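You operate a simulated robot arm through the tools that you are given. There is no shell and no other tool. Be economical: measure what you need, move in short steps, check, and stop when the job is done.

The job below is to be done with a simulated two-armed robot. You get a single attempt, and the scene is never put back.

Task
Fetch the grey spool and set it on the lower shelf of the side bench. Then put two of the paper rolls from the top of the fitting bench on the ledge of the winding frame. The order counts. Set down upright: grey spool.
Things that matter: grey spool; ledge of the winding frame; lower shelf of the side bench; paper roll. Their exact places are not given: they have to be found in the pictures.

The check looks at the end state, three seconds after you hand in, the way a careful person would. Anything else that was tipped, shoved, dropped, spilled or broken makes it a failure.

Robot
Two 7-joint arms with fingered hands on one trunk, on a base that drives. Base frame: it is fixed to the floor where the robot stands at the start and does not move with it; the origin is under the middle of the robot, x ahead of it, y to its left, z up; the surface under the hand at the start is at about z = 0.84. Units: m, degrees, N and s.
The left shoulder is at the start at [0.058, 0.185, 1.192], the right one opposite. With the tool pointing down near the work surface each hand reaches from about 0.1 to 0.82 m from the robot's upright axis, wherever it stands, measured 20 degrees to its own side. Places, roughly: ledge of the winding frame [0.2, -3.8, 0.6]; lower shelf of the side bench [0.6, -1.7, 0.2]. Payload 4 kg a hand.
The tool frame of a hand sits at the grasp point between the pads (the TCP): z along the fingers, y along the line on which they close. The tips reach 0.026 m beyond it. The gripper opens to 0.132 m. The gripper's body begins 0.073 m behind the TCP. The gripper is a hand of 3 fingers: y runs from the thumb to the fingers, the wrist lies at [0, 0, -0.224] in the tool frame, and closing takes about 1.5 s.
Orientation is that of the tool frame in the base frame, as a unit quaternion [x, y, z, w]. With the fingers straight down and closing along the base's y, the tool's x points along the base's -x, its y along +y and its z along -z.

Tools
- The arms move only by the tool drive_tool. It takes "left_rows", "right_rows" or both (then of equal length, played together; a hand with none holds still); each is a list of rows, each a list of 6 numbers: the shift along the tool's x, y, z in m, then the turn, a rotation vector about the tool's x, y, z in degrees. In form: [[tx, ty, tz, ax, ay, az], ...]. A call has 1 to 10 rows; each row shifts and turns the commanded pose from where the row before left it, along the tool's axes as they then stand. "left_grip" and "right_grip" are, for a hand that has rows, the gripper command, from -1 (fully open) to 1 (shut), values between in proportion, set as the call begins (left out, the last holds). Rows are played at 5 a second. More than 0.05 m and 8.6 degrees between two rows, or a gripper value outside its range, and nothing of the call is played. Where a pose cannot be reached the arm comes as near as it can. A force on the tool above 40 N (or 10 N above the force at the start of the call, whichever is more), or a blocked arm, ends the call early, and 0.2 s more pass. The fingers move at their own pace (about 0.072 m/s each) and stop on an object; they squeeze with about 32 N. The grip force told is the motor's: it shows also when the fingers shut on nothing. Time passes only in rows, and 0.2 s behind the last, so rows that do not move let the fingers close. The reply holds the time, the measured pose of the TCP, the force on the tool along the base axes, the opening and the grip force, in the units named above and with some noise, with the torque about the TCP (base axes, N m) and any sound that the robot's microphone picked up.
- Cameras (640 x 400 px; columns grow to the right, rows downward): "scene" is now at [0.1462, -0.0462, 1.414]; the picture's right is [-0.51, -0.86, 0.07], its down [-0.58, 0.28, -0.77] and it looks along [0.64, -0.44, -0.64] (base axes); focal length 268 px, centre (320, 200). "left" rides on the left gripper at [-0.062, 0.003, -0.092] in its tool frame; the picture's right is [-0.05, -1.00, 0.00], its down [0.83, -0.04, -0.56] and it looks along [0.55, -0.03, 0.83] (tool axes); focal length 230 px, centre (320, 200). "right" rides on the right gripper at [0.062, 0.003, -0.092] in its tool frame; the picture's right is [-0.05, 1.00, 0.00], its down [-0.83, -0.04, -0.56] and it looks along [-0.55, -0.03, 0.83] (tool axes); focal length 230 px, centre (320, 200).
- grab_frame(camera): a new picture of that camera. It takes no simulated time.
- lift_body(by): slides the trunk up (or, below 0, down) by that many m; the arms and the scene camera ride with it, the base frame stays. It gives what a move gives, with no picture.
- base_move(legs): drives the robot by 1 to 6 legs, each [ahead, left, turn to the left] in m, m and degrees, along the robot's own axes; the way and the turn of a leg run together, so that a leg with both is an arc; at most 1.5 m and 180 degrees a leg. The arms and the cameras ride along, it lands a little off, and it stops where it bumps. It gives what a move gives.
- curl_fingers(finger1, finger2, thumb_bend, hand): sets how far each is bent, from 0 (flat) to 100 (curled in); at 30 the hand is open as for a grip, at 70 the pads meet at the TCP. One left out holds its place. A second passes; each finger stops where it meets its share of the squeeze, and holds until it gets a number again. A gripper value or a shape takes the hand back. It gives what a move gives, with no picture; readings hold the bend of each and the force on the fingers (four entries, about 0 where the hand has none), thumb and palm.
- hand_shape(shape, hand): the hand has 3 fingers and takes this shape, open, in about a second: jaw (thumb against the fingers, like two jaws); tri (thumb and two fingers); tip (a fingertip pinch); poke (one finger out to press); point (the index stretched); flat (the hand flat); cup (the hand cupped); fist (a fist). The gripper value then closes the fingers along that shape, each until it touches; the sizes above hold for jaw. It gives what a move gives, with no picture.
- turn_head(pan, tilt): turns the head with the scene camera to pan (to the left, within 86 degrees either way) and tilt (down, from -29 to 69), counted from straight ahead of the robot. It gives what a move gives.
- point_at(camera, pixels): for up to 12 pixels [column, row] of the newest picture of that camera ("zoom" is the newest enlarged one), the place [x, y, z] in the base frame of the surface seen there, good to about 0.002 m. It takes no simulated time.
- close_up(camera, box): a new picture of the part [left, top, right, bottom] of that camera's present view, enlarged. It takes no simulated time.
- hand_in(): hands the job in; it is judged then, once.

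Keep the steps short. Do not move on a guess: measure, check each grasp and each placing, and mend mistakes. In all there are 110 turns and 88 pictures (those below and enlarged ones count). Leave the grippers open and the arms clear of the work at the hand-in unless told otherwise, and finish with a single line.

The tools are called as name(argument=value, ...) on one line, values as JSON. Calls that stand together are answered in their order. drive_tool: Moves the arms, as the interface text tells. Its arguments: {"type":"object","properties":{"left_rows":{"type":"array"},"left_grip":{"type":"number"},"right_rows":{"type":"array"},"right_grip":{"type":"number"}},"required":[]} The other tools are called the same way: lift_body (by) slides the trunk up or down; hand_shape (shape, hand) gives the hand a shape; curl_fingers (finger1, finger2, thumb_bend, hand) moves the fingers one by one; base_move (legs) drives the base; turn_head (pan, tilt) turns the head that bears the scene camera; grab_frame (camera) takes a picture; point_at (camera, pixels) gives the place of the surface under pixels of a picture; close_up (camera, box) takes an enlarged picture of a part of a camera's view; hand_in () hands the job in.

At the start:

```text
time: 0.0
left_ee_pos: [0.4877, -0.0309, 1.1896]
left_orientation: [0.0, 1.0, 0.0, 0.0]
left_wrist_force: [-0.5, -0.7, 0.3]
left_ft_torque: [0.0, 0.02, 0.01]
left_opening: 0.1318
left_grip_force: 0.0
left_shape: jaw
left_bend: [30.0, 30.0, 30.0]
left_finger forces: [0.0, 0.0, 0.1, 0.0, 0.1, 0.0]
right_ee_pos: [0.3729, -0.4238, 1.1883]
right_orientation: [0.002, 1.0, 0.0, 0.0]
right_wrist_force: [0.6, 0.1, 0.2]
right_ft_torque: [-0.02, 0.0, -0.01]
right_opening: 0.132
right_grip_force: 0.0
right_shape: jaw
right_bend: [30.0, 30.0, 30.0]
right_finger forces: [0.0, 0.0, 0.0, 0.1, 0.0, 0.1]
trunk travel left (down, up): [-0.225, 0.237]
robot x, y, heading: [0.0013, -0.0028, -0.0]
head pan, tilt: [-31.1, 32.6]
```

scene: 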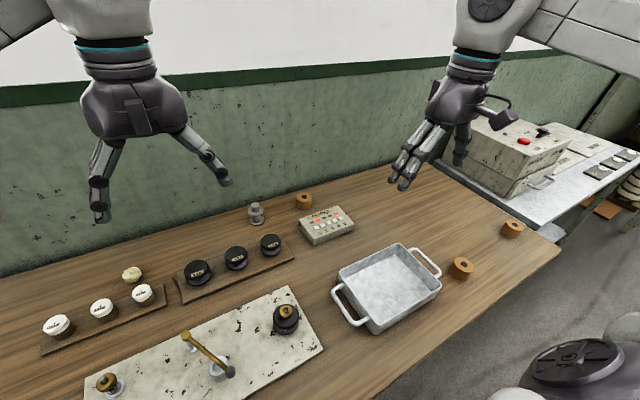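
right: 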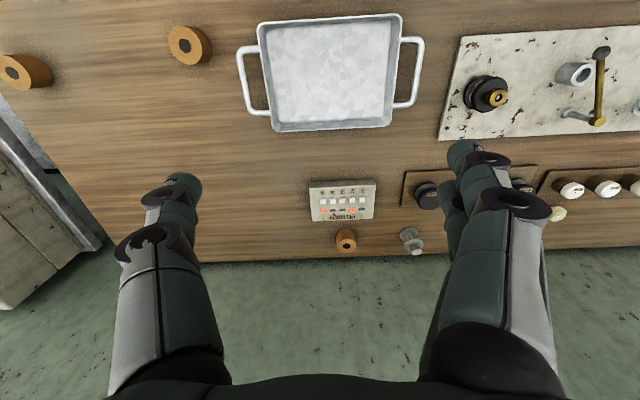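
left: 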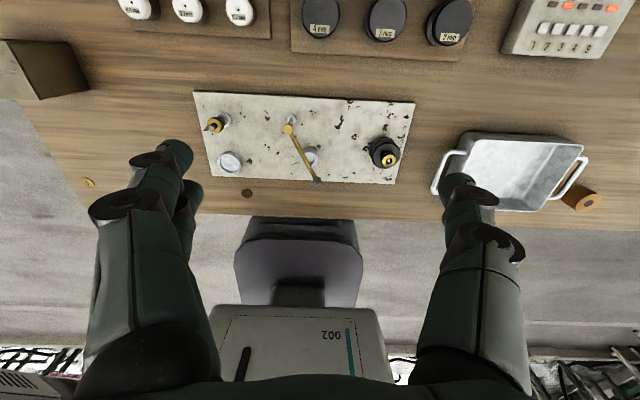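

I see a grey spool-like thing near (256,213) and brown rolls near (303,200), (461,268), (512,228). I enlarge that part.

close_up(camera="scene", box=[220, 170, 380, 270])

point_at(camera="scene", pixels=[[256, 206], [256, 222], [303, 197], [461, 262], [512, 224], [290, 215], [345, 248], [540, 250], [530, 230], [560, 190], [600, 210]])

close_up(camera="scene", box=[420, 100, 640, 290])

```text
4.00 times, centred on (300, 220) of scene
```

zoom: 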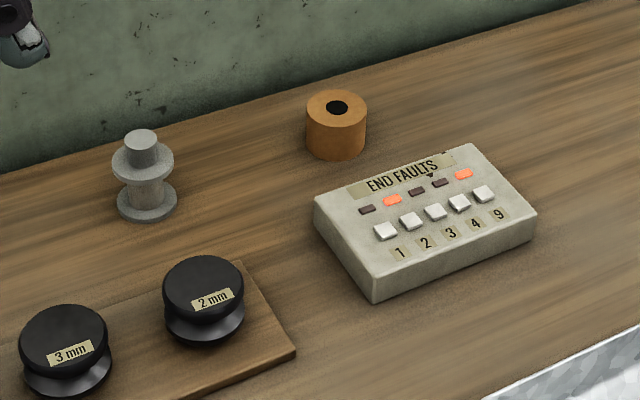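

```text
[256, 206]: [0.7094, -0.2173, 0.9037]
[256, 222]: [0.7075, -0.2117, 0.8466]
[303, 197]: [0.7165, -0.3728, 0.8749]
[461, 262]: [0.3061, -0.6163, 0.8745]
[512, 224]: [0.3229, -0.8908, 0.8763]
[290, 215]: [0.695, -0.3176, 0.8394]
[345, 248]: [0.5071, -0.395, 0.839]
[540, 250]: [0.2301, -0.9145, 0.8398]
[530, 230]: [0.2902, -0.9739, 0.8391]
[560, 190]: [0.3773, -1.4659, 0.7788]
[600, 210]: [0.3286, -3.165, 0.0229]
```

```text
2.11 times, centred on (530, 195) of scene
```

zoom: 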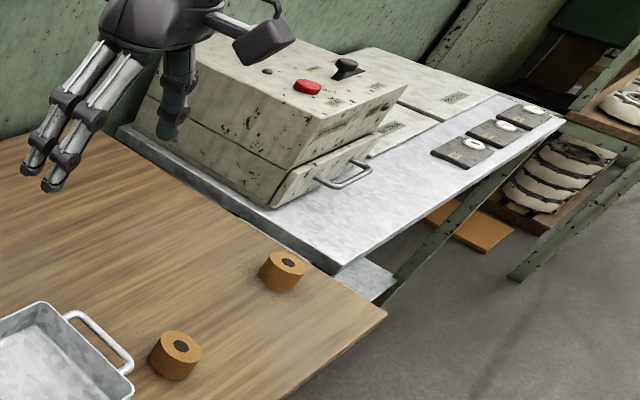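

The spool stands at about (0.708,-0.214), about 0.065 high. Next I look to the right to see the side bench and the driving way.

turn_head(pan=-80, tilt=25)

grab_frame(camera="scene")

```text
time: 1.2
left_ee_pos: [0.4884, -0.0303, 1.1901]
left_orientation: [0.0, 1.0, 0.001, 0.0]
left_wrist_force: [-0.4, -0.2, 0.0]
left_ft_torque: [-0.02, 0.01, 0.01]
left_opening: 0.132
left_grip_force: 0.0
left_shape: jaw
left_bend: [30.0, 30.0, 30.0]
left_finger forces: [0.0, 0.0, 0.0, 0.0, 0.0, 0.0]
right_ee_pos: [0.3733, -0.4248, 1.188]
right_orientation: [0.002, 1.0, 0.0, 0.0]
right_wrist_force: [-0.6, 0.3, 0.2]
right_ft_torque: [-0.01, -0.02, 0.02]
right_opening: 0.1318
right_grip_force: 0.0
right_shape: jaw
right_bend: [30.0, 30.0, 30.0]
right_finger forces: [0.0, 0.1, 0.0, 0.0, 0.0, 0.0]
trunk travel left (down, up): [-0.225, 0.237]
robot x, y, heading: [-0.0001, -0.0002, 0.2]
head pan, tilt: [-80.0, 25.0]
```

```text
82 pictures are left
```

scene: 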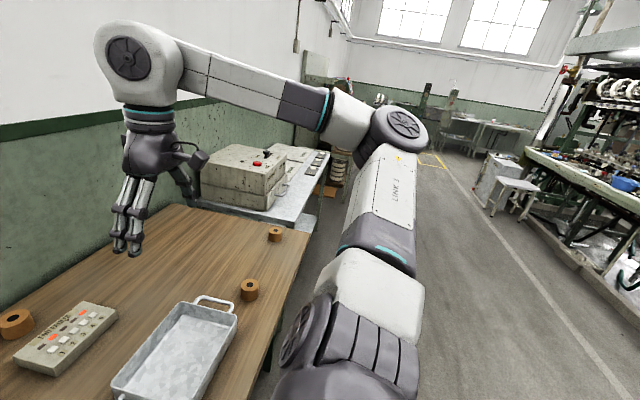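

The aisle is clear. Before choosing the grasp I drive to the side bench to measure the lower shelf.

base_move(legs=[[-0.45, 0, 0], [0, -1.5, 0]])

turn_head(pan=0, tilt=45)

grab_frame(camera="scene")

```text
time: 11.0
left_ee_pos: [0.0332, -1.5441, 1.1905]
left_orientation: [0.003, 1.0, 0.0, 0.0]
left_wrist_force: [-0.7, -0.4, 0.6]
left_ft_torque: [0.01, 0.04, 0.0]
left_opening: 0.132
left_grip_force: 0.0
left_shape: jaw
left_bend: [30.0, 30.0, 30.0]
left_finger forces: [0.0, 0.1, 0.0, 0.0, 0.0, 0.0]
right_ee_pos: [-0.0855, -1.9358, 1.1894]
right_orientation: [0.004, 1.0, 0.0, -0.001]
right_wrist_force: [0.0, 0.2, -0.8]
right_ft_torque: [0.02, -0.01, -0.04]
right_opening: 0.1319
right_grip_force: 0.0
right_shape: jaw
right_bend: [30.0, 30.0, 30.0]
right_finger forces: [0.1, 0.0, 0.1, 0.0, 0.0, 0.0]
trunk travel left (down, up): [-0.225, 0.237]
robot x, y, heading: [-0.4559, -1.5079, -0.4]
head pan, tilt: [-80.0, 25.0]
```

```text
time: 12.5
left_ee_pos: [0.0312, -1.5442, 1.1883]
left_orientation: [0.003, 1.0, -0.001, 0.0]
left_wrist_force: [-0.2, 0.5, 0.0]
left_ft_torque: [0.0, -0.05, -0.01]
left_opening: 0.132
left_grip_force: 0.1
left_shape: jaw
left_bend: [30.0, 30.0, 30.0]
left_finger forces: [0.0, 0.1, 0.0, 0.1, 0.0, 0.0]
right_ee_pos: [-0.086, -1.9349, 1.1884]
right_orientation: [0.005, 1.0, 0.0, 0.0]
right_wrist_force: [-0.4, 0.5, -0.4]
right_ft_torque: [0.0, -0.01, 0.05]
right_opening: 0.1318
right_grip_force: 0.1
right_shape: jaw
right_bend: [30.0, 30.0, 30.0]
right_finger forces: [0.0, 0.1, 0.0, 0.1, 0.0, 0.1]
trunk travel left (down, up): [-0.225, 0.237]
robot x, y, heading: [-0.4541, -1.5081, -0.4]
head pan, tilt: [0.0, 45.0]
```

```text
81 pictures are left
```

scene: 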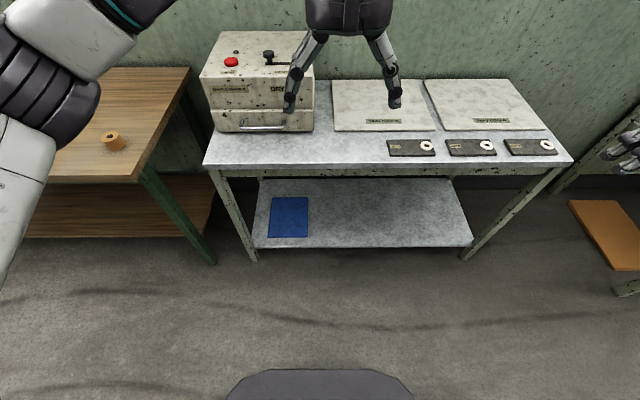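

The lower shelf is in plain view, bare but for a blue mat at about (288,217). I measure its extents and the top's front edge.

point_at(camera="scene", pixels=[[258, 246], [470, 244], [360, 245], [360, 190], [350, 220], [400, 220], [288, 217], [208, 163], [568, 162], [360, 164], [400, 150], [440, 235]])

close_up(camera="scene", box=[190, 150, 510, 270])

turn_head(pan=-60, tilt=25)

grab_frame(camera="scene")

```text
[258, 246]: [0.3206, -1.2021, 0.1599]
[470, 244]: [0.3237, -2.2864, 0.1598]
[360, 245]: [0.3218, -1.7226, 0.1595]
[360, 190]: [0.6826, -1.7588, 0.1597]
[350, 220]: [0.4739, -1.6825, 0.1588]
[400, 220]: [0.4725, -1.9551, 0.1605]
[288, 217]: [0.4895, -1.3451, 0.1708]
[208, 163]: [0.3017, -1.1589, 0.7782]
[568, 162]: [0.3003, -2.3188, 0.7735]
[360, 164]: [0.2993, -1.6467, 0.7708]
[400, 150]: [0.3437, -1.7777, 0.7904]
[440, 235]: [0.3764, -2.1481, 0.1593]
```

```text
2.00 times, centred on (350, 210) of scene
```

zoom: 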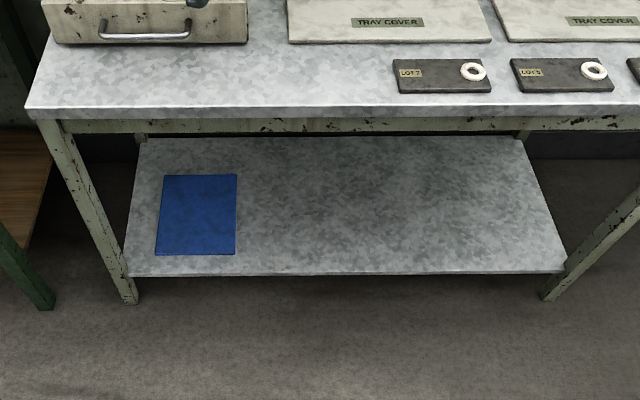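

```text
time: 13.8
left_ee_pos: [0.0319, -1.5438, 1.1898]
left_orientation: [0.004, 1.0, 0.0, 0.001]
left_wrist_force: [0.4, 0.2, -0.2]
left_ft_torque: [0.0, 0.02, 0.0]
left_opening: 0.132
left_grip_force: 0.0
left_shape: jaw
left_bend: [30.0, 30.0, 30.0]
left_finger forces: [0.0, 0.0, 0.0, 0.0, 0.0, 0.0]
right_ee_pos: [-0.0859, -1.9341, 1.1895]
right_orientation: [0.005, 1.0, 0.0, -0.001]
right_wrist_force: [0.2, -0.4, 0.6]
right_ft_torque: [0.0, 0.02, 0.0]
right_opening: 0.1319
right_grip_force: 0.1
right_shape: jaw
right_bend: [30.0, 30.0, 30.0]
right_finger forces: [0.0, 0.0, 0.2, 0.0, 0.0, 0.0]
trunk travel left (down, up): [-0.225, 0.237]
robot x, y, heading: [-0.4553, -1.5079, -0.5]
head pan, tilt: [-60.0, 25.0]
```

```text
79 pictures are left
```

scene: 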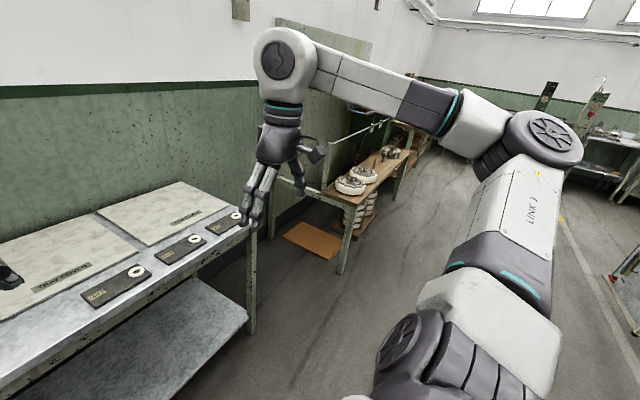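

Lower shelf: top z≈0.16, x from 0.32 to 0.70, bare around (0.40,-1.7), and the bench top's edge is at x 0.30. A straight-down grip will work for both ends. I drive back for the spool.

base_move(legs=[[0, 0, 0.5], [0, 1.5, 0], [0, 0.09, 0], [0.455, 0, 0]])

turn_head(pan=-25, tilt=38)

grab_frame(camera="scene")

close_up(camera="right", box=[280, 130, 600, 330])

```text
time: 24.6
left_ee_pos: [0.4787, 0.0543, 1.1905]
left_orientation: [-0.004, 1.0, 0.0, 0.0]
left_wrist_force: [0.6, 0.1, -1.0]
left_ft_torque: [0.01, -0.01, 0.02]
left_opening: 0.1319
left_grip_force: 0.0
left_shape: jaw
left_bend: [30.0, 30.0, 30.0]
left_finger forces: [0.0, 0.1, 0.0, 0.0, 0.1, 0.0]
right_ee_pos: [0.367, -0.3394, 1.1893]
right_orientation: [-0.004, 1.0, 0.0, 0.0]
right_wrist_force: [0.9, -0.4, 0.8]
right_ft_torque: [0.0, 0.0, 0.0]
right_opening: 0.1318
right_grip_force: 0.0
right_shape: jaw
right_bend: [30.0, 30.0, 30.0]
right_finger forces: [0.1, 0.0, 0.0, 0.1, 0.0, 0.1]
trunk travel left (down, up): [-0.225, 0.237]
robot x, y, heading: [-0.0094, 0.0842, 0.2]
head pan, tilt: [-60.0, 25.0]
```

```text
time: 25.6
left_ee_pos: [0.4795, 0.0553, 1.1901]
left_orientation: [-0.004, 1.0, -0.001, 0.001]
left_wrist_force: [0.0, 0.0, 0.6]
left_ft_torque: [0.04, -0.02, 0.0]
left_opening: 0.132
left_grip_force: 0.1
left_shape: jaw
left_bend: [30.0, 30.0, 30.0]
left_finger forces: [0.0, 0.0, 0.0, 0.0, 0.0, 0.0]
right_ee_pos: [0.3666, -0.3388, 1.1897]
right_orientation: [-0.003, 1.0, 0.0, 0.0]
right_wrist_force: [-0.9, -0.9, -0.1]
right_ft_torque: [-0.02, 0.0, -0.02]
right_opening: 0.1316
right_grip_force: 0.1
right_shape: jaw
right_bend: [30.0, 30.0, 30.0]
right_finger forces: [0.0, 0.1, 0.0, 0.1, 0.1, 0.1]
trunk travel left (down, up): [-0.225, 0.237]
robot x, y, heading: [-0.0084, 0.083, 0.6]
head pan, tilt: [-25.0, 38.0]
```

```text
78 pictures are left
```

scene: 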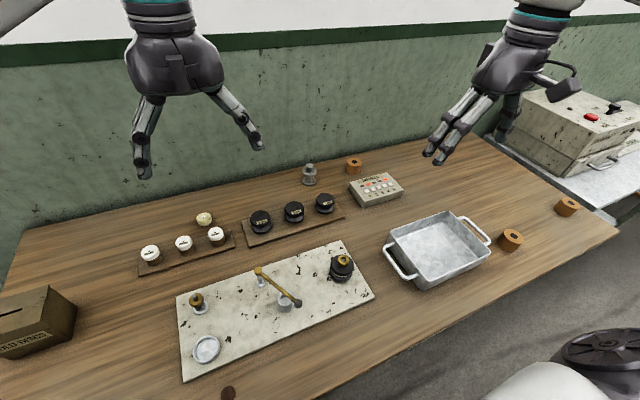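

```text
2.00 times, centred on (440, 230) of right
```

zoom: 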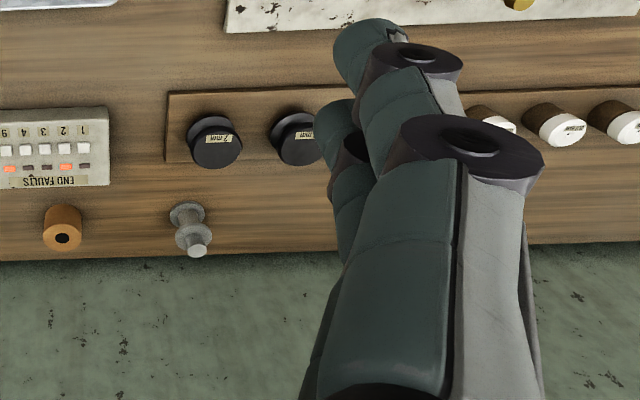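

I measure the spool's edges, nearby things and the wall.

close_up(camera="scene", box=[270, 140, 370, 202])

point_at(camera="scene", pixels=[[309, 166], [309, 170], [309, 176], [309, 183], [303, 172], [314, 172], [325, 199], [353, 161], [353, 172], [309, 120], [400, 110], [378, 182]])

```text
6.40 times, centred on (320, 171) of scene
```

zoom: 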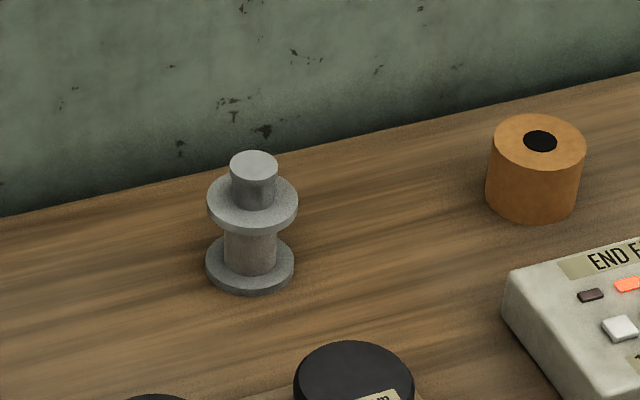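

```text
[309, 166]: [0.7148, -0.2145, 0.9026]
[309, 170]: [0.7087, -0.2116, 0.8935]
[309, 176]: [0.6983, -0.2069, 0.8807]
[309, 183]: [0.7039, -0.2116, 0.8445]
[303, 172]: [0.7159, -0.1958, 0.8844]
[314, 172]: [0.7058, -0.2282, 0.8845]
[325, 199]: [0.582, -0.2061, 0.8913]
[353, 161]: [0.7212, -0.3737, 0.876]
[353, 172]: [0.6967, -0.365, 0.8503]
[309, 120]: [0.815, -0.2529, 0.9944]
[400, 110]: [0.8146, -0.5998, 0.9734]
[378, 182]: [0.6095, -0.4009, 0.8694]
```

point_at(camera="zoom", pixels=[[254, 162], [215, 203], [292, 203], [254, 218], [254, 205], [255, 228], [250, 260], [220, 270], [285, 270], [250, 286]])

```text
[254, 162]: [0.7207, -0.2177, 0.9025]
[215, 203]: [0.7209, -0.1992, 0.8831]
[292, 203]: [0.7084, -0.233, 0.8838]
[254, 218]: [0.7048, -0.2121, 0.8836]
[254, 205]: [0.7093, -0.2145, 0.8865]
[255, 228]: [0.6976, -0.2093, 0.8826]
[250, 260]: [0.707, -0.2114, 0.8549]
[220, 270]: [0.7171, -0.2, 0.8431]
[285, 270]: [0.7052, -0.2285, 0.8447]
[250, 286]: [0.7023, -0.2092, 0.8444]
```

Spool axis at about (0.719,-0.217); upper flange at z≈0.88, diameter 0.042. I move the right hand above it at the present height.

drive_tool(right_rows=[[-0.044, 0.0152, 0, 0, 0, 0], [-0.044, 0.0152, 0, 0, 0, 0], [-0.044, 0.0152, 0, 0, 0, 0], [-0.044, 0.0152, 0, 0, 0, 0], [-0.044, 0.0152, 0, 0, 0, 0], [-0.044, 0.0152, 0, 0, 0, 0], [-0.044, 0.0152, 0, 0, 0, 0], [-0.044, 0.0152, 0, 0, 0, 0], [0, 0, 0.045, 0, 0, 0], [0, 0, 0.045, 0, 0, 0]], right_grip=-1)

grab_frame(camera="right")

grab_frame(camera="scene")

```text
time: 27.8
left_ee_pos: [0.4802, 0.0537, 1.1895]
left_orientation: [-0.004, 1.0, 0.0, -0.002]
left_wrist_force: [0.5, -0.2, 0.2]
left_ft_torque: [-0.01, 0.01, 0.0]
left_opening: 0.1319
left_grip_force: 0.1
left_shape: jaw
left_bend: [30.0, 30.0, 30.0]
left_finger forces: [0.0, 0.1, 0.1, 0.1, 0.0, 0.1]
right_ee_pos: [0.6653, -0.2377, 1.0985]
right_orientation: [-0.003, 1.0, 0.0, 0.0]
right_wrist_force: [-1.1, -0.3, 0.8]
right_ft_torque: [-0.02, 0.01, 0.0]
right_opening: 0.1317
right_grip_force: 0.2
right_shape: jaw
right_bend: [30.0, 30.0, 30.0]
right_finger forces: [0.0, 0.0, 0.0, 0.1, 0.0, 0.0]
right hand out of reach, approached as far as the arm can: row 7, 8
trunk travel left (down, up): [-0.225, 0.237]
robot x, y, heading: [-0.0105, 0.0826, 0.4]
head pan, tilt: [-25.0, 38.0]
```

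```text
75 pictures are left
```

right: 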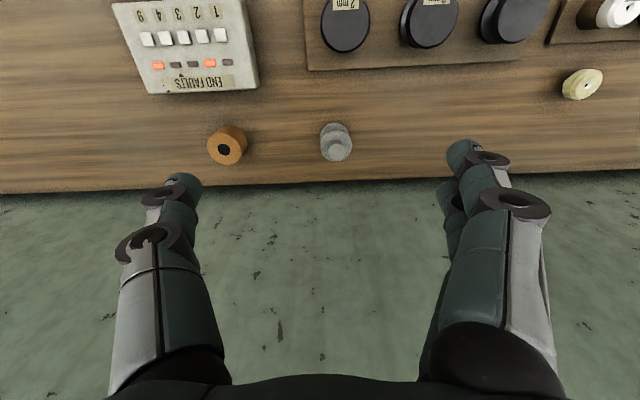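

```text
74 pictures are left
```

scene: 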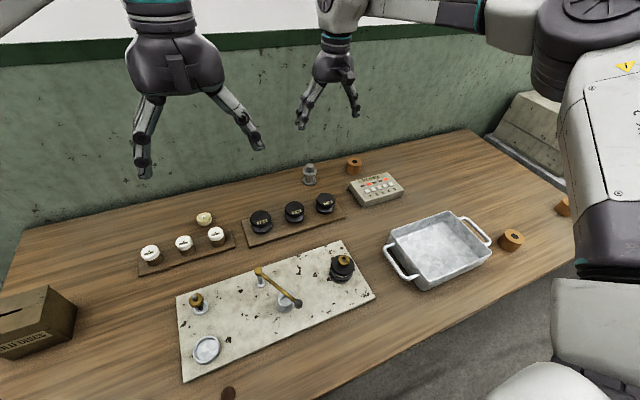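

drive_tool(right_rows=[[0, 0, 0.045, 0, 0, 0], [0, 0, 0.045, 0, 0, 0], [0, 0, 0.04, 0, 0, 0], [-0.027, 0.01, 0, 0, 0, 0], [-0.027, 0.01, 0, 0, 0, 0], [0, 0, 0, 0, 0, 0]])

grab_frame(camera="right")

```text
time: 29.2
left_ee_pos: [0.4777, 0.054, 1.1896]
left_orientation: [-0.004, 1.0, 0.0, 0.0]
left_wrist_force: [-0.2, -0.6, -0.9]
left_ft_torque: [0.0, 0.0, 0.0]
left_opening: 0.132
left_grip_force: 0.2
left_shape: jaw
left_bend: [30.0, 30.0, 30.0]
left_finger forces: [0.1, 0.0, 0.0, 0.1, 0.1, 0.0]
right_ee_pos: [0.6953, -0.22, 0.9742]
right_orientation: [-0.003, 1.0, 0.0, 0.001]
right_wrist_force: [-0.6, 0.0, 0.0]
right_ft_torque: [-0.01, -0.02, 0.03]
right_opening: 0.1318
right_grip_force: 0.0
right_shape: jaw
right_bend: [30.0, 30.0, 30.0]
right_finger forces: [0.0, 0.0, 0.0, 0.0, 0.0, 0.0]
right hand out of reach, approached as far as the arm can: row 5
trunk travel left (down, up): [-0.225, 0.237]
robot x, y, heading: [-0.0055, 0.0814, 0.3]
head pan, tilt: [-25.0, 38.0]
```

```text
73 pictures are left
```

right: 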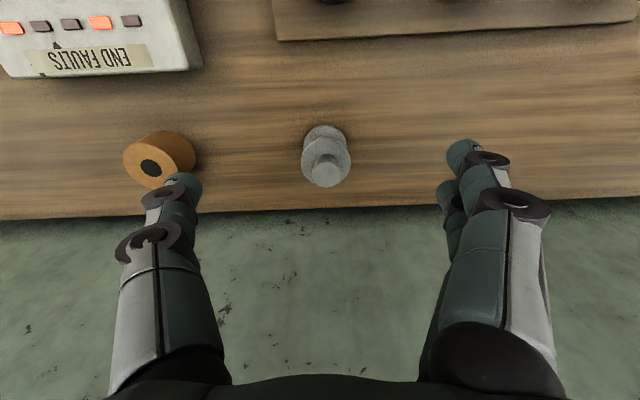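

The reach ends 0.024 short. I look down to see how much room the base has in front of the bench.

turn_head(pan=0, tilt=69)

grab_frame(camera="scene")

grab_frame(camera="left")

point_at(camera="left", pixels=[[420, 215], [300, 222], [300, 245], [300, 270], [300, 310], [300, 350], [250, 230], [390, 350], [560, 260]])

```text
time: 30.1
left_ee_pos: [0.4782, 0.0541, 1.1892]
left_orientation: [-0.004, 1.0, 0.0, 0.001]
left_wrist_force: [0.2, -0.1, -0.6]
left_ft_torque: [-0.03, -0.01, 0.01]
left_opening: 0.1322
left_grip_force: 0.1
left_shape: jaw
left_bend: [30.0, 30.0, 30.0]
left_finger forces: [0.0, 0.1, 0.0, 0.1, 0.0, 0.0]
right_ee_pos: [0.6959, -0.2208, 0.9735]
right_orientation: [-0.003, 1.0, 0.0, 0.001]
right_wrist_force: [0.4, 0.6, 1.1]
right_ft_torque: [0.02, -0.01, -0.02]
right_opening: 0.1317
right_grip_force: 0.0
right_shape: jaw
right_bend: [30.0, 30.0, 30.0]
right_finger forces: [0.1, 0.0, 0.1, 0.1, 0.1, 0.1]
trunk travel left (down, up): [-0.225, 0.237]
robot x, y, heading: [-0.0073, 0.0834, 0.5]
head pan, tilt: [0.0, 68.8]
```

```text
72 pictures are left
```

scene: 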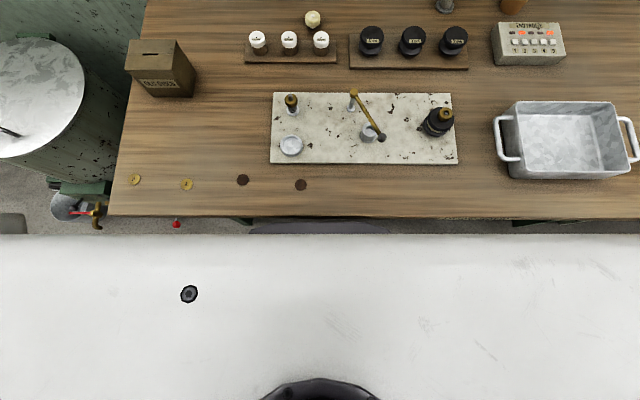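

```text
71 pictures are left
```

left: 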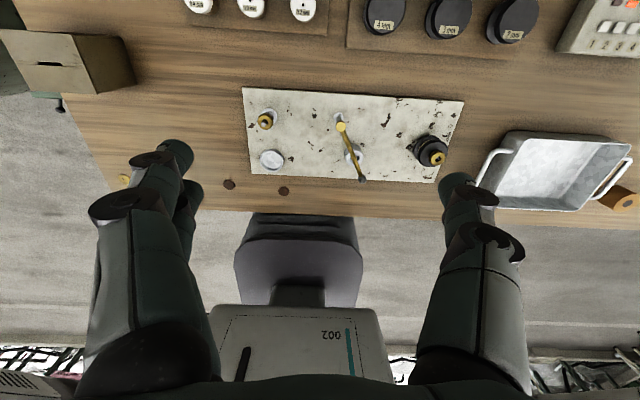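

```text
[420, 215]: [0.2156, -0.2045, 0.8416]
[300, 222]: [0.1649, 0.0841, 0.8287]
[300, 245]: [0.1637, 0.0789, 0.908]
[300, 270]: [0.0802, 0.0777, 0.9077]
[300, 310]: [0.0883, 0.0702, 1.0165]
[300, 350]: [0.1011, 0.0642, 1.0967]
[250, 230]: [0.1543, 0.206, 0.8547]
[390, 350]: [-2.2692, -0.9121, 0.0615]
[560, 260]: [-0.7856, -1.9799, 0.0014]
```

Torso front at x 0.164, bench edge at 0.215: too tight. Instead I tip the hand forward 25° about its closing axis, which gains reach, and which also helps at the low shelf.

drive_tool(right_rows=[[0, 0, 0, 0, -8.4, 0], [0, 0, 0, 0, -8.3, 0], [0, 0, 0, 0, -8.3, 0], [0, 0, 0, 0, 0, 0]])

```text
time: 31.1
left_ee_pos: [0.4777, 0.0537, 1.1907]
left_orientation: [-0.004, 1.0, 0.001, 0.001]
left_wrist_force: [-0.2, -0.5, -0.7]
left_ft_torque: [-0.01, 0.02, 0.02]
left_opening: 0.1319
left_grip_force: 0.0
left_shape: jaw
left_bend: [30.0, 30.0, 30.0]
left_finger forces: [0.0, 0.1, 0.0, 0.1, 0.0, 0.0]
right_ee_pos: [0.6967, -0.2207, 0.9735]
right_orientation: [-0.004, 0.976, 0.001, 0.217]
right_wrist_force: [-0.5, 0.1, 0.1]
right_ft_torque: [0.02, -0.01, -0.01]
right_opening: 0.1318
right_grip_force: 0.0
right_shape: jaw
right_bend: [30.0, 30.0, 30.0]
right_finger forces: [0.1, 0.0, 0.1, 0.0, 0.0, 0.0]
trunk travel left (down, up): [-0.225, 0.237]
robot x, y, heading: [-0.0098, 0.0757, 0.5]
head pan, tilt: [0.0, 68.8]
```

drive_tool(right_rows=[[-0.02, 0.004, 0.0093, 0, 0, 0], [0.0106, 0, 0.0227, 0, 0, 0], [0.0106, 0, 0.0227, 0, 0, 0], [0, 0, 0, 0, 0, 0]])

grab_frame(camera="right")

```text
time: 32.1
left_ee_pos: [0.4792, 0.0536, 1.1889]
left_orientation: [-0.005, 1.0, -0.001, 0.001]
left_wrist_force: [0.5, 0.8, 0.3]
left_ft_torque: [0.05, -0.06, -0.01]
left_opening: 0.1321
left_grip_force: 0.0
left_shape: jaw
left_bend: [30.0, 30.0, 30.0]
left_finger forces: [0.1, 0.0, 0.0, 0.0, 0.0, 0.0]
right_ee_pos: [0.7175, -0.218, 0.9233]
right_orientation: [-0.004, 0.976, 0.0, 0.216]
right_wrist_force: [0.3, -0.4, 0.2]
right_ft_torque: [0.01, 0.01, 0.01]
right_opening: 0.1319
right_grip_force: 0.1
right_shape: jaw
right_bend: [30.0, 30.0, 30.0]
right_finger forces: [0.0, 0.0, 0.1, 0.0, 0.1, 0.1]
trunk travel left (down, up): [-0.225, 0.237]
robot x, y, heading: [-0.008, 0.0839, 0.5]
head pan, tilt: [0.0, 68.8]
```

```text
70 pictures are left
```

right: 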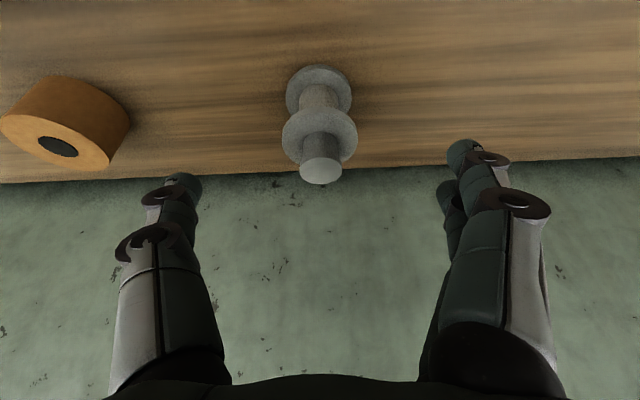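

Well centred. I descend to z≈0.879.

drive_tool(right_rows=[[0.0093, 0, 0.02, 0, 0, 0], [0.0093, 0, 0.02, 0, 0, 0], [0, 0, 0, 0, 0, 0]])

grab_frame(camera="right")

```text
time: 32.9
left_ee_pos: [0.4785, 0.0539, 1.1898]
left_orientation: [-0.004, 1.0, 0.0, 0.0]
left_wrist_force: [0.4, 0.2, 0.9]
left_ft_torque: [0.02, -0.03, 0.05]
left_opening: 0.1322
left_grip_force: 0.1
left_shape: jaw
left_bend: [30.0, 30.0, 30.0]
left_finger forces: [0.0, 0.0, 0.1, 0.0, 0.0, 0.0]
right_ee_pos: [0.7175, -0.2175, 0.8794]
right_orientation: [-0.003, 0.976, 0.001, 0.216]
right_wrist_force: [-0.2, 0.6, -0.1]
right_ft_torque: [-0.03, 0.01, 0.0]
right_opening: 0.132
right_grip_force: 0.1
right_shape: jaw
right_bend: [30.0, 30.0, 30.0]
right_finger forces: [0.0, 0.0, 0.0, 0.1, 0.0, 0.0]
trunk travel left (down, up): [-0.225, 0.237]
robot x, y, heading: [-0.0101, 0.0825, 0.4]
head pan, tilt: [0.0, 68.8]
```

```text
69 pictures are left
```

right: 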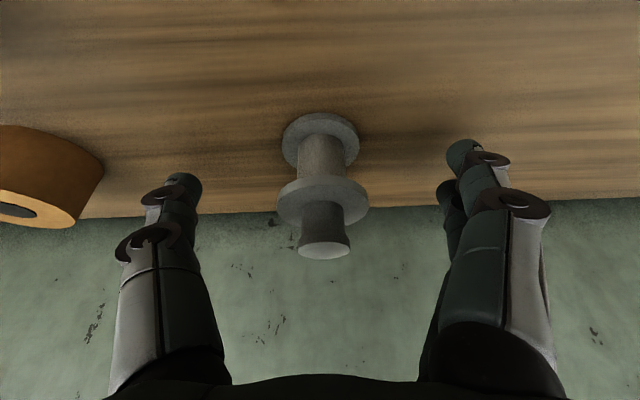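

Aligned. I close the right hand.

drive_tool(right_rows=[[0, 0, 0, 0, 0, 0], [0, 0, 0, 0, 0, 0], [0, 0, 0, 0, 0, 0], [0, 0, 0, 0, 0, 0], [0, 0, 0, 0, 0, 0], [0, 0, 0, 0, 0, 0], [0, 0, 0, 0, 0, 0], [0, 0, 0, 0, 0, 0]], right_grip=1)

grab_frame(camera="right")

```text
time: 34.7
left_ee_pos: [0.479, 0.0541, 1.1897]
left_orientation: [-0.003, 1.0, 0.0, 0.0]
left_wrist_force: [0.3, -0.4, 0.0]
left_ft_torque: [-0.03, 0.0, -0.01]
left_opening: 0.1316
left_grip_force: 0.0
left_shape: jaw
left_bend: [30.0, 30.0, 30.0]
left_finger forces: [0.1, 0.0, 0.0, 0.0, 0.0, 0.0]
right_ee_pos: [0.7171, -0.2168, 0.8792]
right_orientation: [-0.004, 0.976, 0.001, 0.216]
right_wrist_force: [-0.7, 0.1, 0.1]
right_ft_torque: [0.0, -0.01, -0.01]
right_opening: 0.0185
right_grip_force: 31.5
right_shape: jaw
right_bend: [73.0, 73.0, 72.0]
right_finger forces: [15.8, 12.6, 0.1, 0.0, 29.8, 0.1]
trunk travel left (down, up): [-0.225, 0.237]
robot x, y, heading: [-0.0082, 0.0817, 0.5]
head pan, tilt: [0.0, 68.8]
```

```text
68 pictures are left
```

right: 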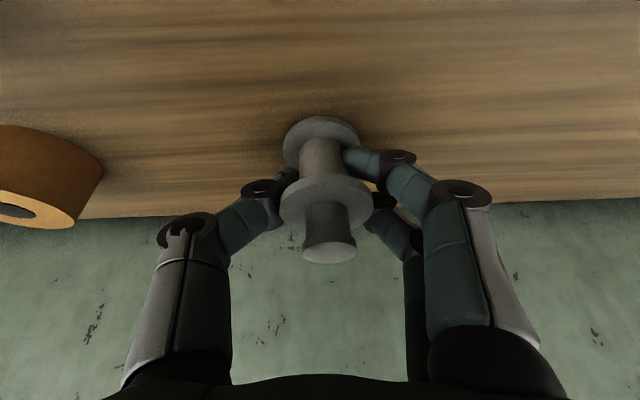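

The fingers closed on the core below the upper flange (opening 0.0185, ~30 N). I lift straight up and check.

drive_tool(right_rows=[[-0.0085, 0, -0.0181, 0, 0, 0], [-0.0127, 0, -0.0272, 0, 0, 0], [-0.0127, 0, -0.0272, 0, 0, 0], [0, 0, 0, 0, 0, 0], [0, 0, 0, 0, 0, 0]])

grab_frame(camera="right")

```text
time: 35.9
left_ee_pos: [0.4788, 0.0532, 1.1899]
left_orientation: [-0.005, 1.0, 0.0, 0.0]
left_wrist_force: [0.8, -0.2, 0.0]
left_ft_torque: [0.02, 0.0, -0.02]
left_opening: 0.1319
left_grip_force: 0.1
left_shape: jaw
left_bend: [30.0, 30.0, 30.0]
left_finger forces: [0.0, 0.0, 0.0, 0.1, 0.0, 0.1]
right_ee_pos: [0.7173, -0.2158, 0.9588]
right_orientation: [-0.003, 0.976, 0.001, 0.217]
right_wrist_force: [-0.4, 0.6, -1.0]
right_ft_torque: [-0.04, 0.03, -0.02]
right_opening: 0.0184
right_grip_force: 32.5
right_shape: jaw
right_bend: [73.0, 73.0, 72.0]
right_finger forces: [15.9, 12.7, 0.0, 0.0, 29.8, 0.0]
trunk travel left (down, up): [-0.225, 0.237]
robot x, y, heading: [-0.0102, 0.0817, 0.6]
head pan, tilt: [0.0, 68.8]
```

```text
67 pictures are left
```

right: 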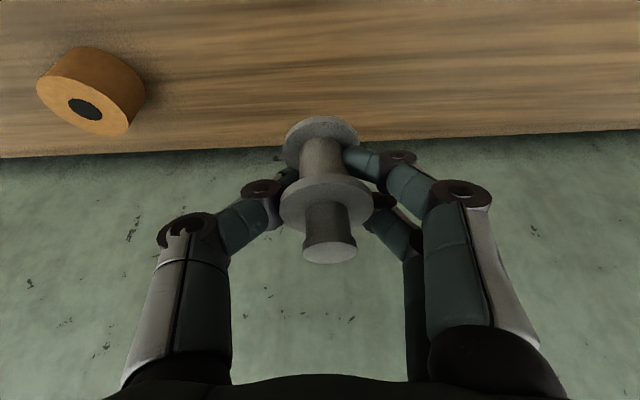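

Held securely. I pull back and up before driving.

drive_tool(right_rows=[[0.0209, 0, -0.0263, 0, 0, 0], [0.0209, 0, -0.0263, 0, 0, 0], [0.0209, 0, -0.0263, 0, 0, 0], [0.0209, 0, -0.0263, 0, 0, 0], [0.0209, 0, -0.0263, 0, 0, 0], [0.0209, 0, -0.0263, 0, 0, 0], [0.0209, 0, -0.0263, 0, 0, 0], [0.0209, 0, -0.0263, 0, 0, 0], [0.0209, 0, -0.0263, 0, 0, 0]])

base_move(legs=[[-0.5, 0, -0.6], [0, -1.45, 0]])

turn_head(pan=-20, tilt=45)

grab_frame(camera="scene")

```text
time: 37.9
left_ee_pos: [0.477, 0.054, 1.1899]
left_orientation: [-0.004, 1.0, 0.0, 0.001]
left_wrist_force: [-1.0, 0.3, 0.3]
left_ft_torque: [0.04, -0.01, 0.0]
left_opening: 0.1321
left_grip_force: 0.1
left_shape: jaw
left_bend: [30.0, 30.0, 30.0]
left_finger forces: [0.1, 0.0, 0.1, 0.1, 0.0, 0.0]
right_ee_pos: [0.4437, -0.2203, 1.0978]
right_orientation: [-0.004, 0.976, 0.001, 0.217]
right_wrist_force: [0.2, 0.8, -0.8]
right_ft_torque: [0.0, -0.04, 0.03]
right_opening: 0.0184
right_grip_force: 32.6
right_shape: jaw
right_bend: [73.0, 73.0, 72.0]
right_finger forces: [16.0, 12.9, 0.0, 0.0, 29.8, 0.0]
trunk travel left (down, up): [-0.225, 0.237]
robot x, y, heading: [-0.0131, 0.0832, 0.5]
head pan, tilt: [0.0, 68.8]
```

```text
time: 47.7
left_ee_pos: [-0.0379, -1.4082, 1.1892]
left_orientation: [0.011, 1.0, 0.0, 0.0]
left_wrist_force: [0.9, -0.6, -0.2]
left_ft_torque: [0.02, 0.0, -0.01]
left_opening: 0.1317
left_grip_force: 0.1
left_shape: jaw
left_bend: [30.0, 30.0, 30.0]
left_finger forces: [0.0, 0.0, 0.0, 0.0, 0.0, 0.0]
right_ee_pos: [-0.0802, -1.6804, 1.0957]
right_orientation: [0.011, 0.976, -0.003, 0.217]
right_wrist_force: [0.0, 0.2, -0.1]
right_ft_torque: [-0.02, 0.01, 0.0]
right_opening: 0.0182
right_grip_force: 32.1
right_shape: jaw
right_bend: [73.0, 73.0, 72.0]
right_finger forces: [16.0, 13.0, 0.1, 0.0, 29.8, 0.1]
trunk travel left (down, up): [-0.225, 0.237]
robot x, y, heading: [-0.5295, -1.3636, -1.5]
head pan, tilt: [0.0, 68.8]
```

```text
time: 48.5
left_ee_pos: [-0.0401, -1.4082, 1.1899]
left_orientation: [0.01, 1.0, 0.0, -0.001]
left_wrist_force: [0.2, 0.3, -0.2]
left_ft_torque: [0.0, -0.01, -0.01]
left_opening: 0.1319
left_grip_force: 0.1
left_shape: jaw
left_bend: [30.0, 30.0, 30.0]
left_finger forces: [0.1, 0.0, 0.0, 0.0, 0.1, 0.1]
right_ee_pos: [-0.081, -1.6812, 1.0965]
right_orientation: [0.011, 0.976, -0.003, 0.217]
right_wrist_force: [0.1, 0.7, -0.6]
right_ft_torque: [0.01, 0.01, -0.02]
right_opening: 0.0182
right_grip_force: 31.5
right_shape: jaw
right_bend: [73.0, 73.0, 72.0]
right_finger forces: [16.0, 13.1, 0.1, 0.1, 29.8, 0.0]
trunk travel left (down, up): [-0.225, 0.237]
robot x, y, heading: [-0.5288, -1.3628, -1.2]
head pan, tilt: [-20.0, 45.0]
```

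```text
66 pictures are left
```

scene: 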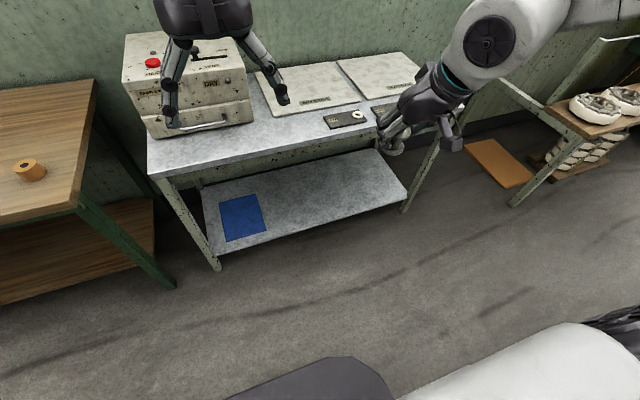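

The spool is held and the shelf is clear around y -1.6. Here in free space I first draw the left hand back out of the way, then lower the trunk.

drive_tool(left_rows=[[0.035, 0.03, 0, 0, 0, 0], [0.035, 0.03, 0, 0, 0, 0], [0.035, 0.03, 0, 0, 0, 0], [0.035, 0.03, 0, 0, 0, 0], [0.035, 0.03, 0, 0, 0, 0], [0.035, 0.03, 0, 0, 0, 0], [0.035, 0.03, 0, 0, 0, 0]])

lift_body(by=-0.22)

```text
time: 50.1
left_ee_pos: [-0.2824, -1.1894, 1.19]
left_orientation: [0.011, 1.0, -0.002, 0.001]
left_wrist_force: [-0.7, -0.3, 0.3]
left_ft_torque: [-0.02, 0.0, 0.01]
left_opening: 0.132
left_grip_force: 0.0
left_shape: jaw
left_bend: [30.0, 30.0, 30.0]
left_finger forces: [0.0, 0.0, 0.0, 0.0, 0.0, 0.0]
right_ee_pos: [-0.0823, -1.6789, 1.0972]
right_orientation: [0.012, 0.976, -0.004, 0.217]
right_wrist_force: [0.1, 0.5, -2.1]
right_ft_torque: [-0.03, 0.0, -0.02]
right_opening: 0.0187
right_grip_force: 31.9
right_shape: jaw
right_bend: [73.0, 73.0, 72.0]
right_finger forces: [16.1, 13.0, 0.1, 0.1, 29.8, 0.0]
trunk travel left (down, up): [-0.225, 0.237]
robot x, y, heading: [-0.5237, -1.3629, -1.5]
head pan, tilt: [-20.0, 45.0]
```

```text
time: 51.9
left_ee_pos: [-0.2646, -1.1937, 0.9972]
left_orientation: [-0.001, 1.0, 0.0, -0.003]
left_wrist_force: [15.6, 1.2, -6.2]
left_ft_torque: [0.32, 0.2, 0.79]
left_opening: 0.1317
left_grip_force: 0.1
left_shape: jaw
left_bend: [30.0, 31.0, 30.0]
left_finger forces: [0.0, 0.1, 0.0, 0.0, 0.0, 0.0]
right_ee_pos: [-0.0732, -1.6801, 0.9013]
right_orientation: [0.011, 0.978, -0.003, 0.206]
right_wrist_force: [1.0, 0.0, 0.1]
right_ft_torque: [0.0, -0.01, 0.0]
right_opening: 0.0183
right_grip_force: 31.8
right_shape: jaw
right_bend: [73.0, 73.0, 72.0]
right_finger forces: [16.0, 13.2, 0.0, 0.1, 29.8, 0.0]
trunk travel left (down, up): [-0.041, 0.42]
robot x, y, heading: [-0.5292, -1.3716, -1.3]
head pan, tilt: [-20.0, 45.0]
stopped: the force on the tool passed its limit at 79 N (the readings are from after the stop); the commanded pose is now the measured one
```

The left hand touched something, probably the robot's own base. I look.

turn_head(pan=15, tilt=65)

grab_frame(camera="scene")

grab_frame(camera="left")

```text
time: 52.9
left_ee_pos: [-0.269, -1.1941, 0.9996]
left_orientation: [0.0, 1.0, 0.0, -0.001]
left_wrist_force: [27.3, 1.2, -5.7]
left_ft_torque: [0.38, 0.39, 1.43]
left_opening: 0.1317
left_grip_force: 0.1
left_shape: jaw
left_bend: [30.0, 31.0, 30.0]
left_finger forces: [0.0, 0.0, 0.1, 0.0, 0.0, 0.1]
right_ee_pos: [-0.076, -1.68, 0.9038]
right_orientation: [0.011, 0.978, -0.003, 0.209]
right_wrist_force: [-1.0, -0.2, 0.1]
right_ft_torque: [0.0, -0.02, -0.01]
right_opening: 0.0182
right_grip_force: 32.4
right_shape: jaw
right_bend: [73.0, 73.0, 72.0]
right_finger forces: [16.2, 13.2, 0.1, 0.0, 29.8, 0.2]
trunk travel left (down, up): [-0.041, 0.42]
robot x, y, heading: [-0.5269, -1.3633, -1.3]
head pan, tilt: [15.0, 65.0]
```

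```text
65 pictures are left
```

scene: 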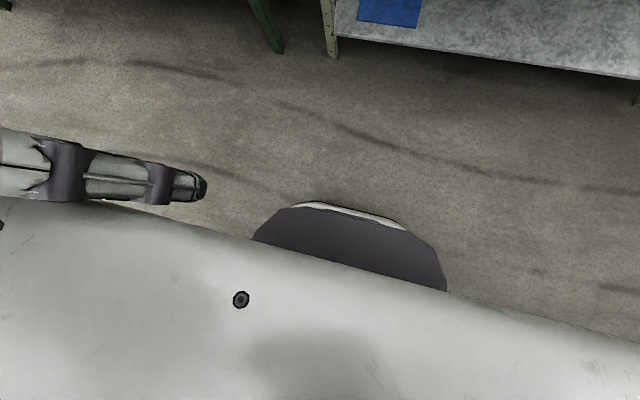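

```text
64 pictures are left
```

left: 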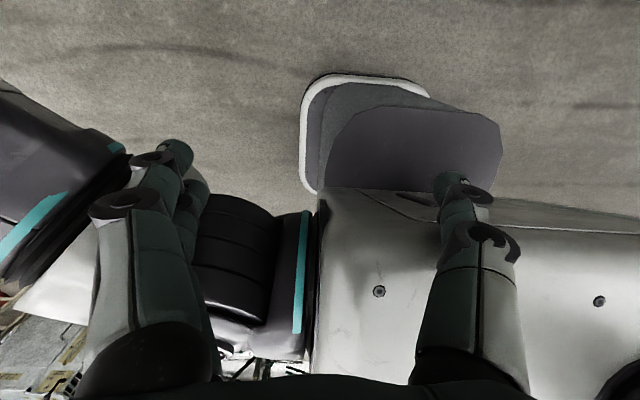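

The hand presses on the robot's own chest. I move the left hand forward 0.12, then lower the rest.

drive_tool(left_rows=[[-0.04, 0, 0, 0, 0, 0], [-0.04, 0, 0, 0, 0, 0], [-0.04, 0, 0, 0, 0, 0], [0, 0, 0, 0, 0, 0]])

lift_body(by=-0.04)

```text
time: 53.9
left_ee_pos: [-0.1488, -1.1905, 0.9979]
left_orientation: [0.001, 1.0, 0.001, -0.001]
left_wrist_force: [1.0, 0.2, -0.2]
left_ft_torque: [-0.01, 0.02, -0.04]
left_opening: 0.1319
left_grip_force: 0.1
left_shape: jaw
left_bend: [30.0, 30.0, 30.0]
left_finger forces: [0.0, 0.1, 0.1, 0.0, 0.0, 0.0]
right_ee_pos: [-0.0754, -1.6813, 0.9039]
right_orientation: [0.011, 0.978, -0.002, 0.208]
right_wrist_force: [-0.1, -0.1, -0.5]
right_ft_torque: [-0.02, 0.04, 0.01]
right_opening: 0.0185
right_grip_force: 31.8
right_shape: jaw
right_bend: [73.0, 73.0, 72.0]
right_finger forces: [16.1, 13.2, 0.1, 0.0, 29.9, 0.0]
trunk travel left (down, up): [-0.041, 0.42]
robot x, y, heading: [-0.5293, -1.3668, -1.5]
head pan, tilt: [15.0, 65.0]
```

```text
time: 54.7
left_ee_pos: [-0.1507, -1.1926, 0.9612]
left_orientation: [0.001, 1.0, 0.0, 0.0]
left_wrist_force: [0.7, -0.5, -0.3]
left_ft_torque: [-0.02, 0.0, 0.02]
left_opening: 0.1318
left_grip_force: 0.2
left_shape: jaw
left_bend: [30.0, 30.0, 30.0]
left_finger forces: [0.1, 0.0, 0.0, 0.1, 0.1, 0.0]
right_ee_pos: [-0.0779, -1.68, 0.8658]
right_orientation: [0.011, 0.978, -0.003, 0.209]
right_wrist_force: [0.3, -0.7, -0.4]
right_ft_torque: [0.01, 0.04, -0.02]
right_opening: 0.0183
right_grip_force: 31.8
right_shape: jaw
right_bend: [73.0, 73.0, 72.0]
right_finger forces: [16.2, 13.3, 0.0, 0.1, 29.9, 0.0]
trunk travel left (down, up): [-0.001, 0.46]
robot x, y, heading: [-0.5271, -1.3658, -1.5]
head pan, tilt: [15.0, 65.0]
```

Trunk is down. I raise the left hand (to pass above the box on the side bench) while lowering the right hand in free space.

drive_tool(left_rows=[[0, 0, -0.03, 0, 0, 0], [0, 0, -0.03, 0, 0, 0], [0, 0, -0.03, 0, 0, 0], [0, 0, -0.03, 0, 0, 0], [0, 0, -0.03, 0, 0, 0], [0, 0, -0.03, 0, 0, 0], [0, 0, -0.03, 0, 0, 0], [0, 0, -0.03, 0, 0, 0]], right_rows=[[0.0217, 0.0057, 0.0396, 0, -0.9, 0], [0.0217, 0.0057, 0.0396, 0, 0, 0], [0.0217, 0.0057, 0.0396, 0, 0, 0], [0.0217, 0.0057, 0.0396, 0, 0, 0], [0.0217, 0.0057, 0.0396, 0, 0, 0], [0.0217, 0.0057, 0.0396, 0, 0, 0], [0.0217, 0.0057, 0.0396, 0, 0, 0], [0.0217, 0.0057, 0.0396, 0, 0, 0]])

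turn_head(pan=-30, tilt=55)

grab_frame(camera="scene")

```text
time: 56.5
left_ee_pos: [-0.1523, -1.2477, 1.0771]
left_orientation: [0.001, 1.0, -0.001, -0.003]
left_wrist_force: [0.9, -0.7, -0.4]
left_ft_torque: [0.03, 0.01, 0.02]
left_opening: 0.1321
left_grip_force: 0.0
left_shape: jaw
left_bend: [30.0, 30.0, 30.0]
left_finger forces: [0.1, 0.0, 0.1, 0.0, 0.1, 0.0]
left hand out of reach, approached as far as the arm can: row 3, 4, 5, 6, 7, 8
right_ee_pos: [-0.0488, -1.6463, 0.5169]
right_orientation: [0.012, 0.976, -0.003, 0.217]
right_wrist_force: [0.4, 1.1, -1.0]
right_ft_torque: [0.0, 0.0, 0.02]
right_opening: 0.018
right_grip_force: 32.1
right_shape: jaw
right_bend: [73.0, 73.0, 72.0]
right_finger forces: [16.3, 13.8, 0.1, 0.0, 29.6, 0.0]
right hand out of reach, approached as far as the arm can: row 1, 2, 3, 4
trunk travel left (down, up): [-0.001, 0.46]
robot x, y, heading: [-0.5265, -1.3657, -1.2]
head pan, tilt: [15.0, 65.0]
```

```text
time: 57.7
left_ee_pos: [-0.1529, -1.246, 1.0795]
left_orientation: [0.001, 1.0, -0.001, -0.003]
left_wrist_force: [0.2, 0.5, -0.8]
left_ft_torque: [-0.01, -0.01, 0.0]
left_opening: 0.132
left_grip_force: 0.1
left_shape: jaw
left_bend: [30.0, 30.0, 30.0]
left_finger forces: [0.0, 0.1, 0.1, 0.1, 0.0, 0.0]
right_ee_pos: [-0.047, -1.6452, 0.5198]
right_orientation: [0.01, 0.976, -0.002, 0.219]
right_wrist_force: [0.2, -0.1, -0.7]
right_ft_torque: [-0.01, 0.02, -0.01]
right_opening: 0.018
right_grip_force: 31.9
right_shape: jaw
right_bend: [73.0, 73.0, 72.0]
right_finger forces: [16.3, 13.8, 0.0, 0.0, 29.6, 0.1]
trunk travel left (down, up): [-0.001, 0.46]
robot x, y, heading: [-0.5277, -1.3672, -1.2]
head pan, tilt: [-30.0, 55.0]
```

```text
63 pictures are left
```

scene: 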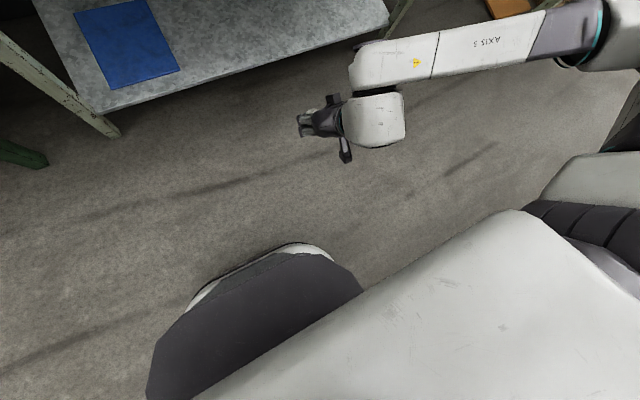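

The forearm comes in from the right. I continue lowering and watch its shape.

drive_tool(right_rows=[[0.026, 0.006, 0.032, 0, 0, 0], [0.026, 0.006, 0.032, 0, 0, 0], [0.026, 0.006, 0.032, 0, 0, 0], [0.026, 0.006, 0.032, 0, 0, 0], [0.026, 0.006, 0.032, 0, 0, 0], [0.026, 0.006, 0.032, 0, 0, 0], [0.026, 0.006, 0.032, 0, 0, 0], [0, 0, 0, 0, 0, 0]])

grab_frame(camera="scene")

```text
time: 59.5
left_ee_pos: [-0.154, -1.2455, 1.0783]
left_orientation: [0.0, 1.0, 0.0, -0.003]
left_wrist_force: [-0.4, 0.1, 0.2]
left_ft_torque: [-0.02, 0.01, -0.02]
left_opening: 0.132
left_grip_force: 0.1
left_shape: jaw
left_bend: [30.0, 30.0, 30.0]
left_finger forces: [0.0, 0.1, 0.0, 0.0, 0.0, 0.0]
right_ee_pos: [-0.0643, -1.7242, 0.3963]
right_orientation: [0.012, 0.977, -0.003, 0.215]
right_wrist_force: [-0.2, 0.3, -0.4]
right_ft_torque: [-0.04, 0.03, 0.01]
right_opening: 0.0179
right_grip_force: 31.8
right_shape: jaw
right_bend: [73.0, 73.0, 72.0]
right_finger forces: [16.4, 14.1, 0.0, 0.0, 29.6, 0.1]
right hand out of reach, approached as far as the arm can: row 2, 3, 4, 5, 6, 7
trunk travel left (down, up): [-0.001, 0.46]
robot x, y, heading: [-0.5276, -1.3587, -1.2]
head pan, tilt: [-30.0, 55.0]
```

```text
62 pictures are left
```

scene: 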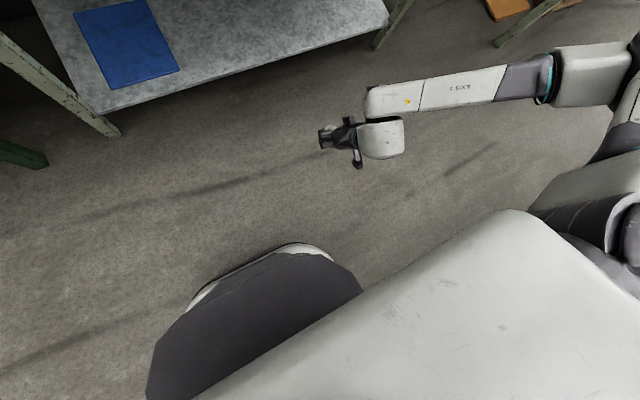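

The arm meets a joint limit. I measure how it lies.

point_at(camera="scene", pixels=[[375, 140], [385, 103], [440, 93], [500, 85], [545, 78], [600, 70], [630, 110], [560, 190], [625, 230], [330, 138]])

```text
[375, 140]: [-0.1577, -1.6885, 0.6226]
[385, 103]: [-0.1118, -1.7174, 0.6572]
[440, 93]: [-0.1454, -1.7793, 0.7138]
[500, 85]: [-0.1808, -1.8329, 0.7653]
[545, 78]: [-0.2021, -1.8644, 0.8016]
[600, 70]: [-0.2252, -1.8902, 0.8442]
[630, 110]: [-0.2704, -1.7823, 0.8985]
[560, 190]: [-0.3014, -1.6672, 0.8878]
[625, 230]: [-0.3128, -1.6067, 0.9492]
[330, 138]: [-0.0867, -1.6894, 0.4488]
```

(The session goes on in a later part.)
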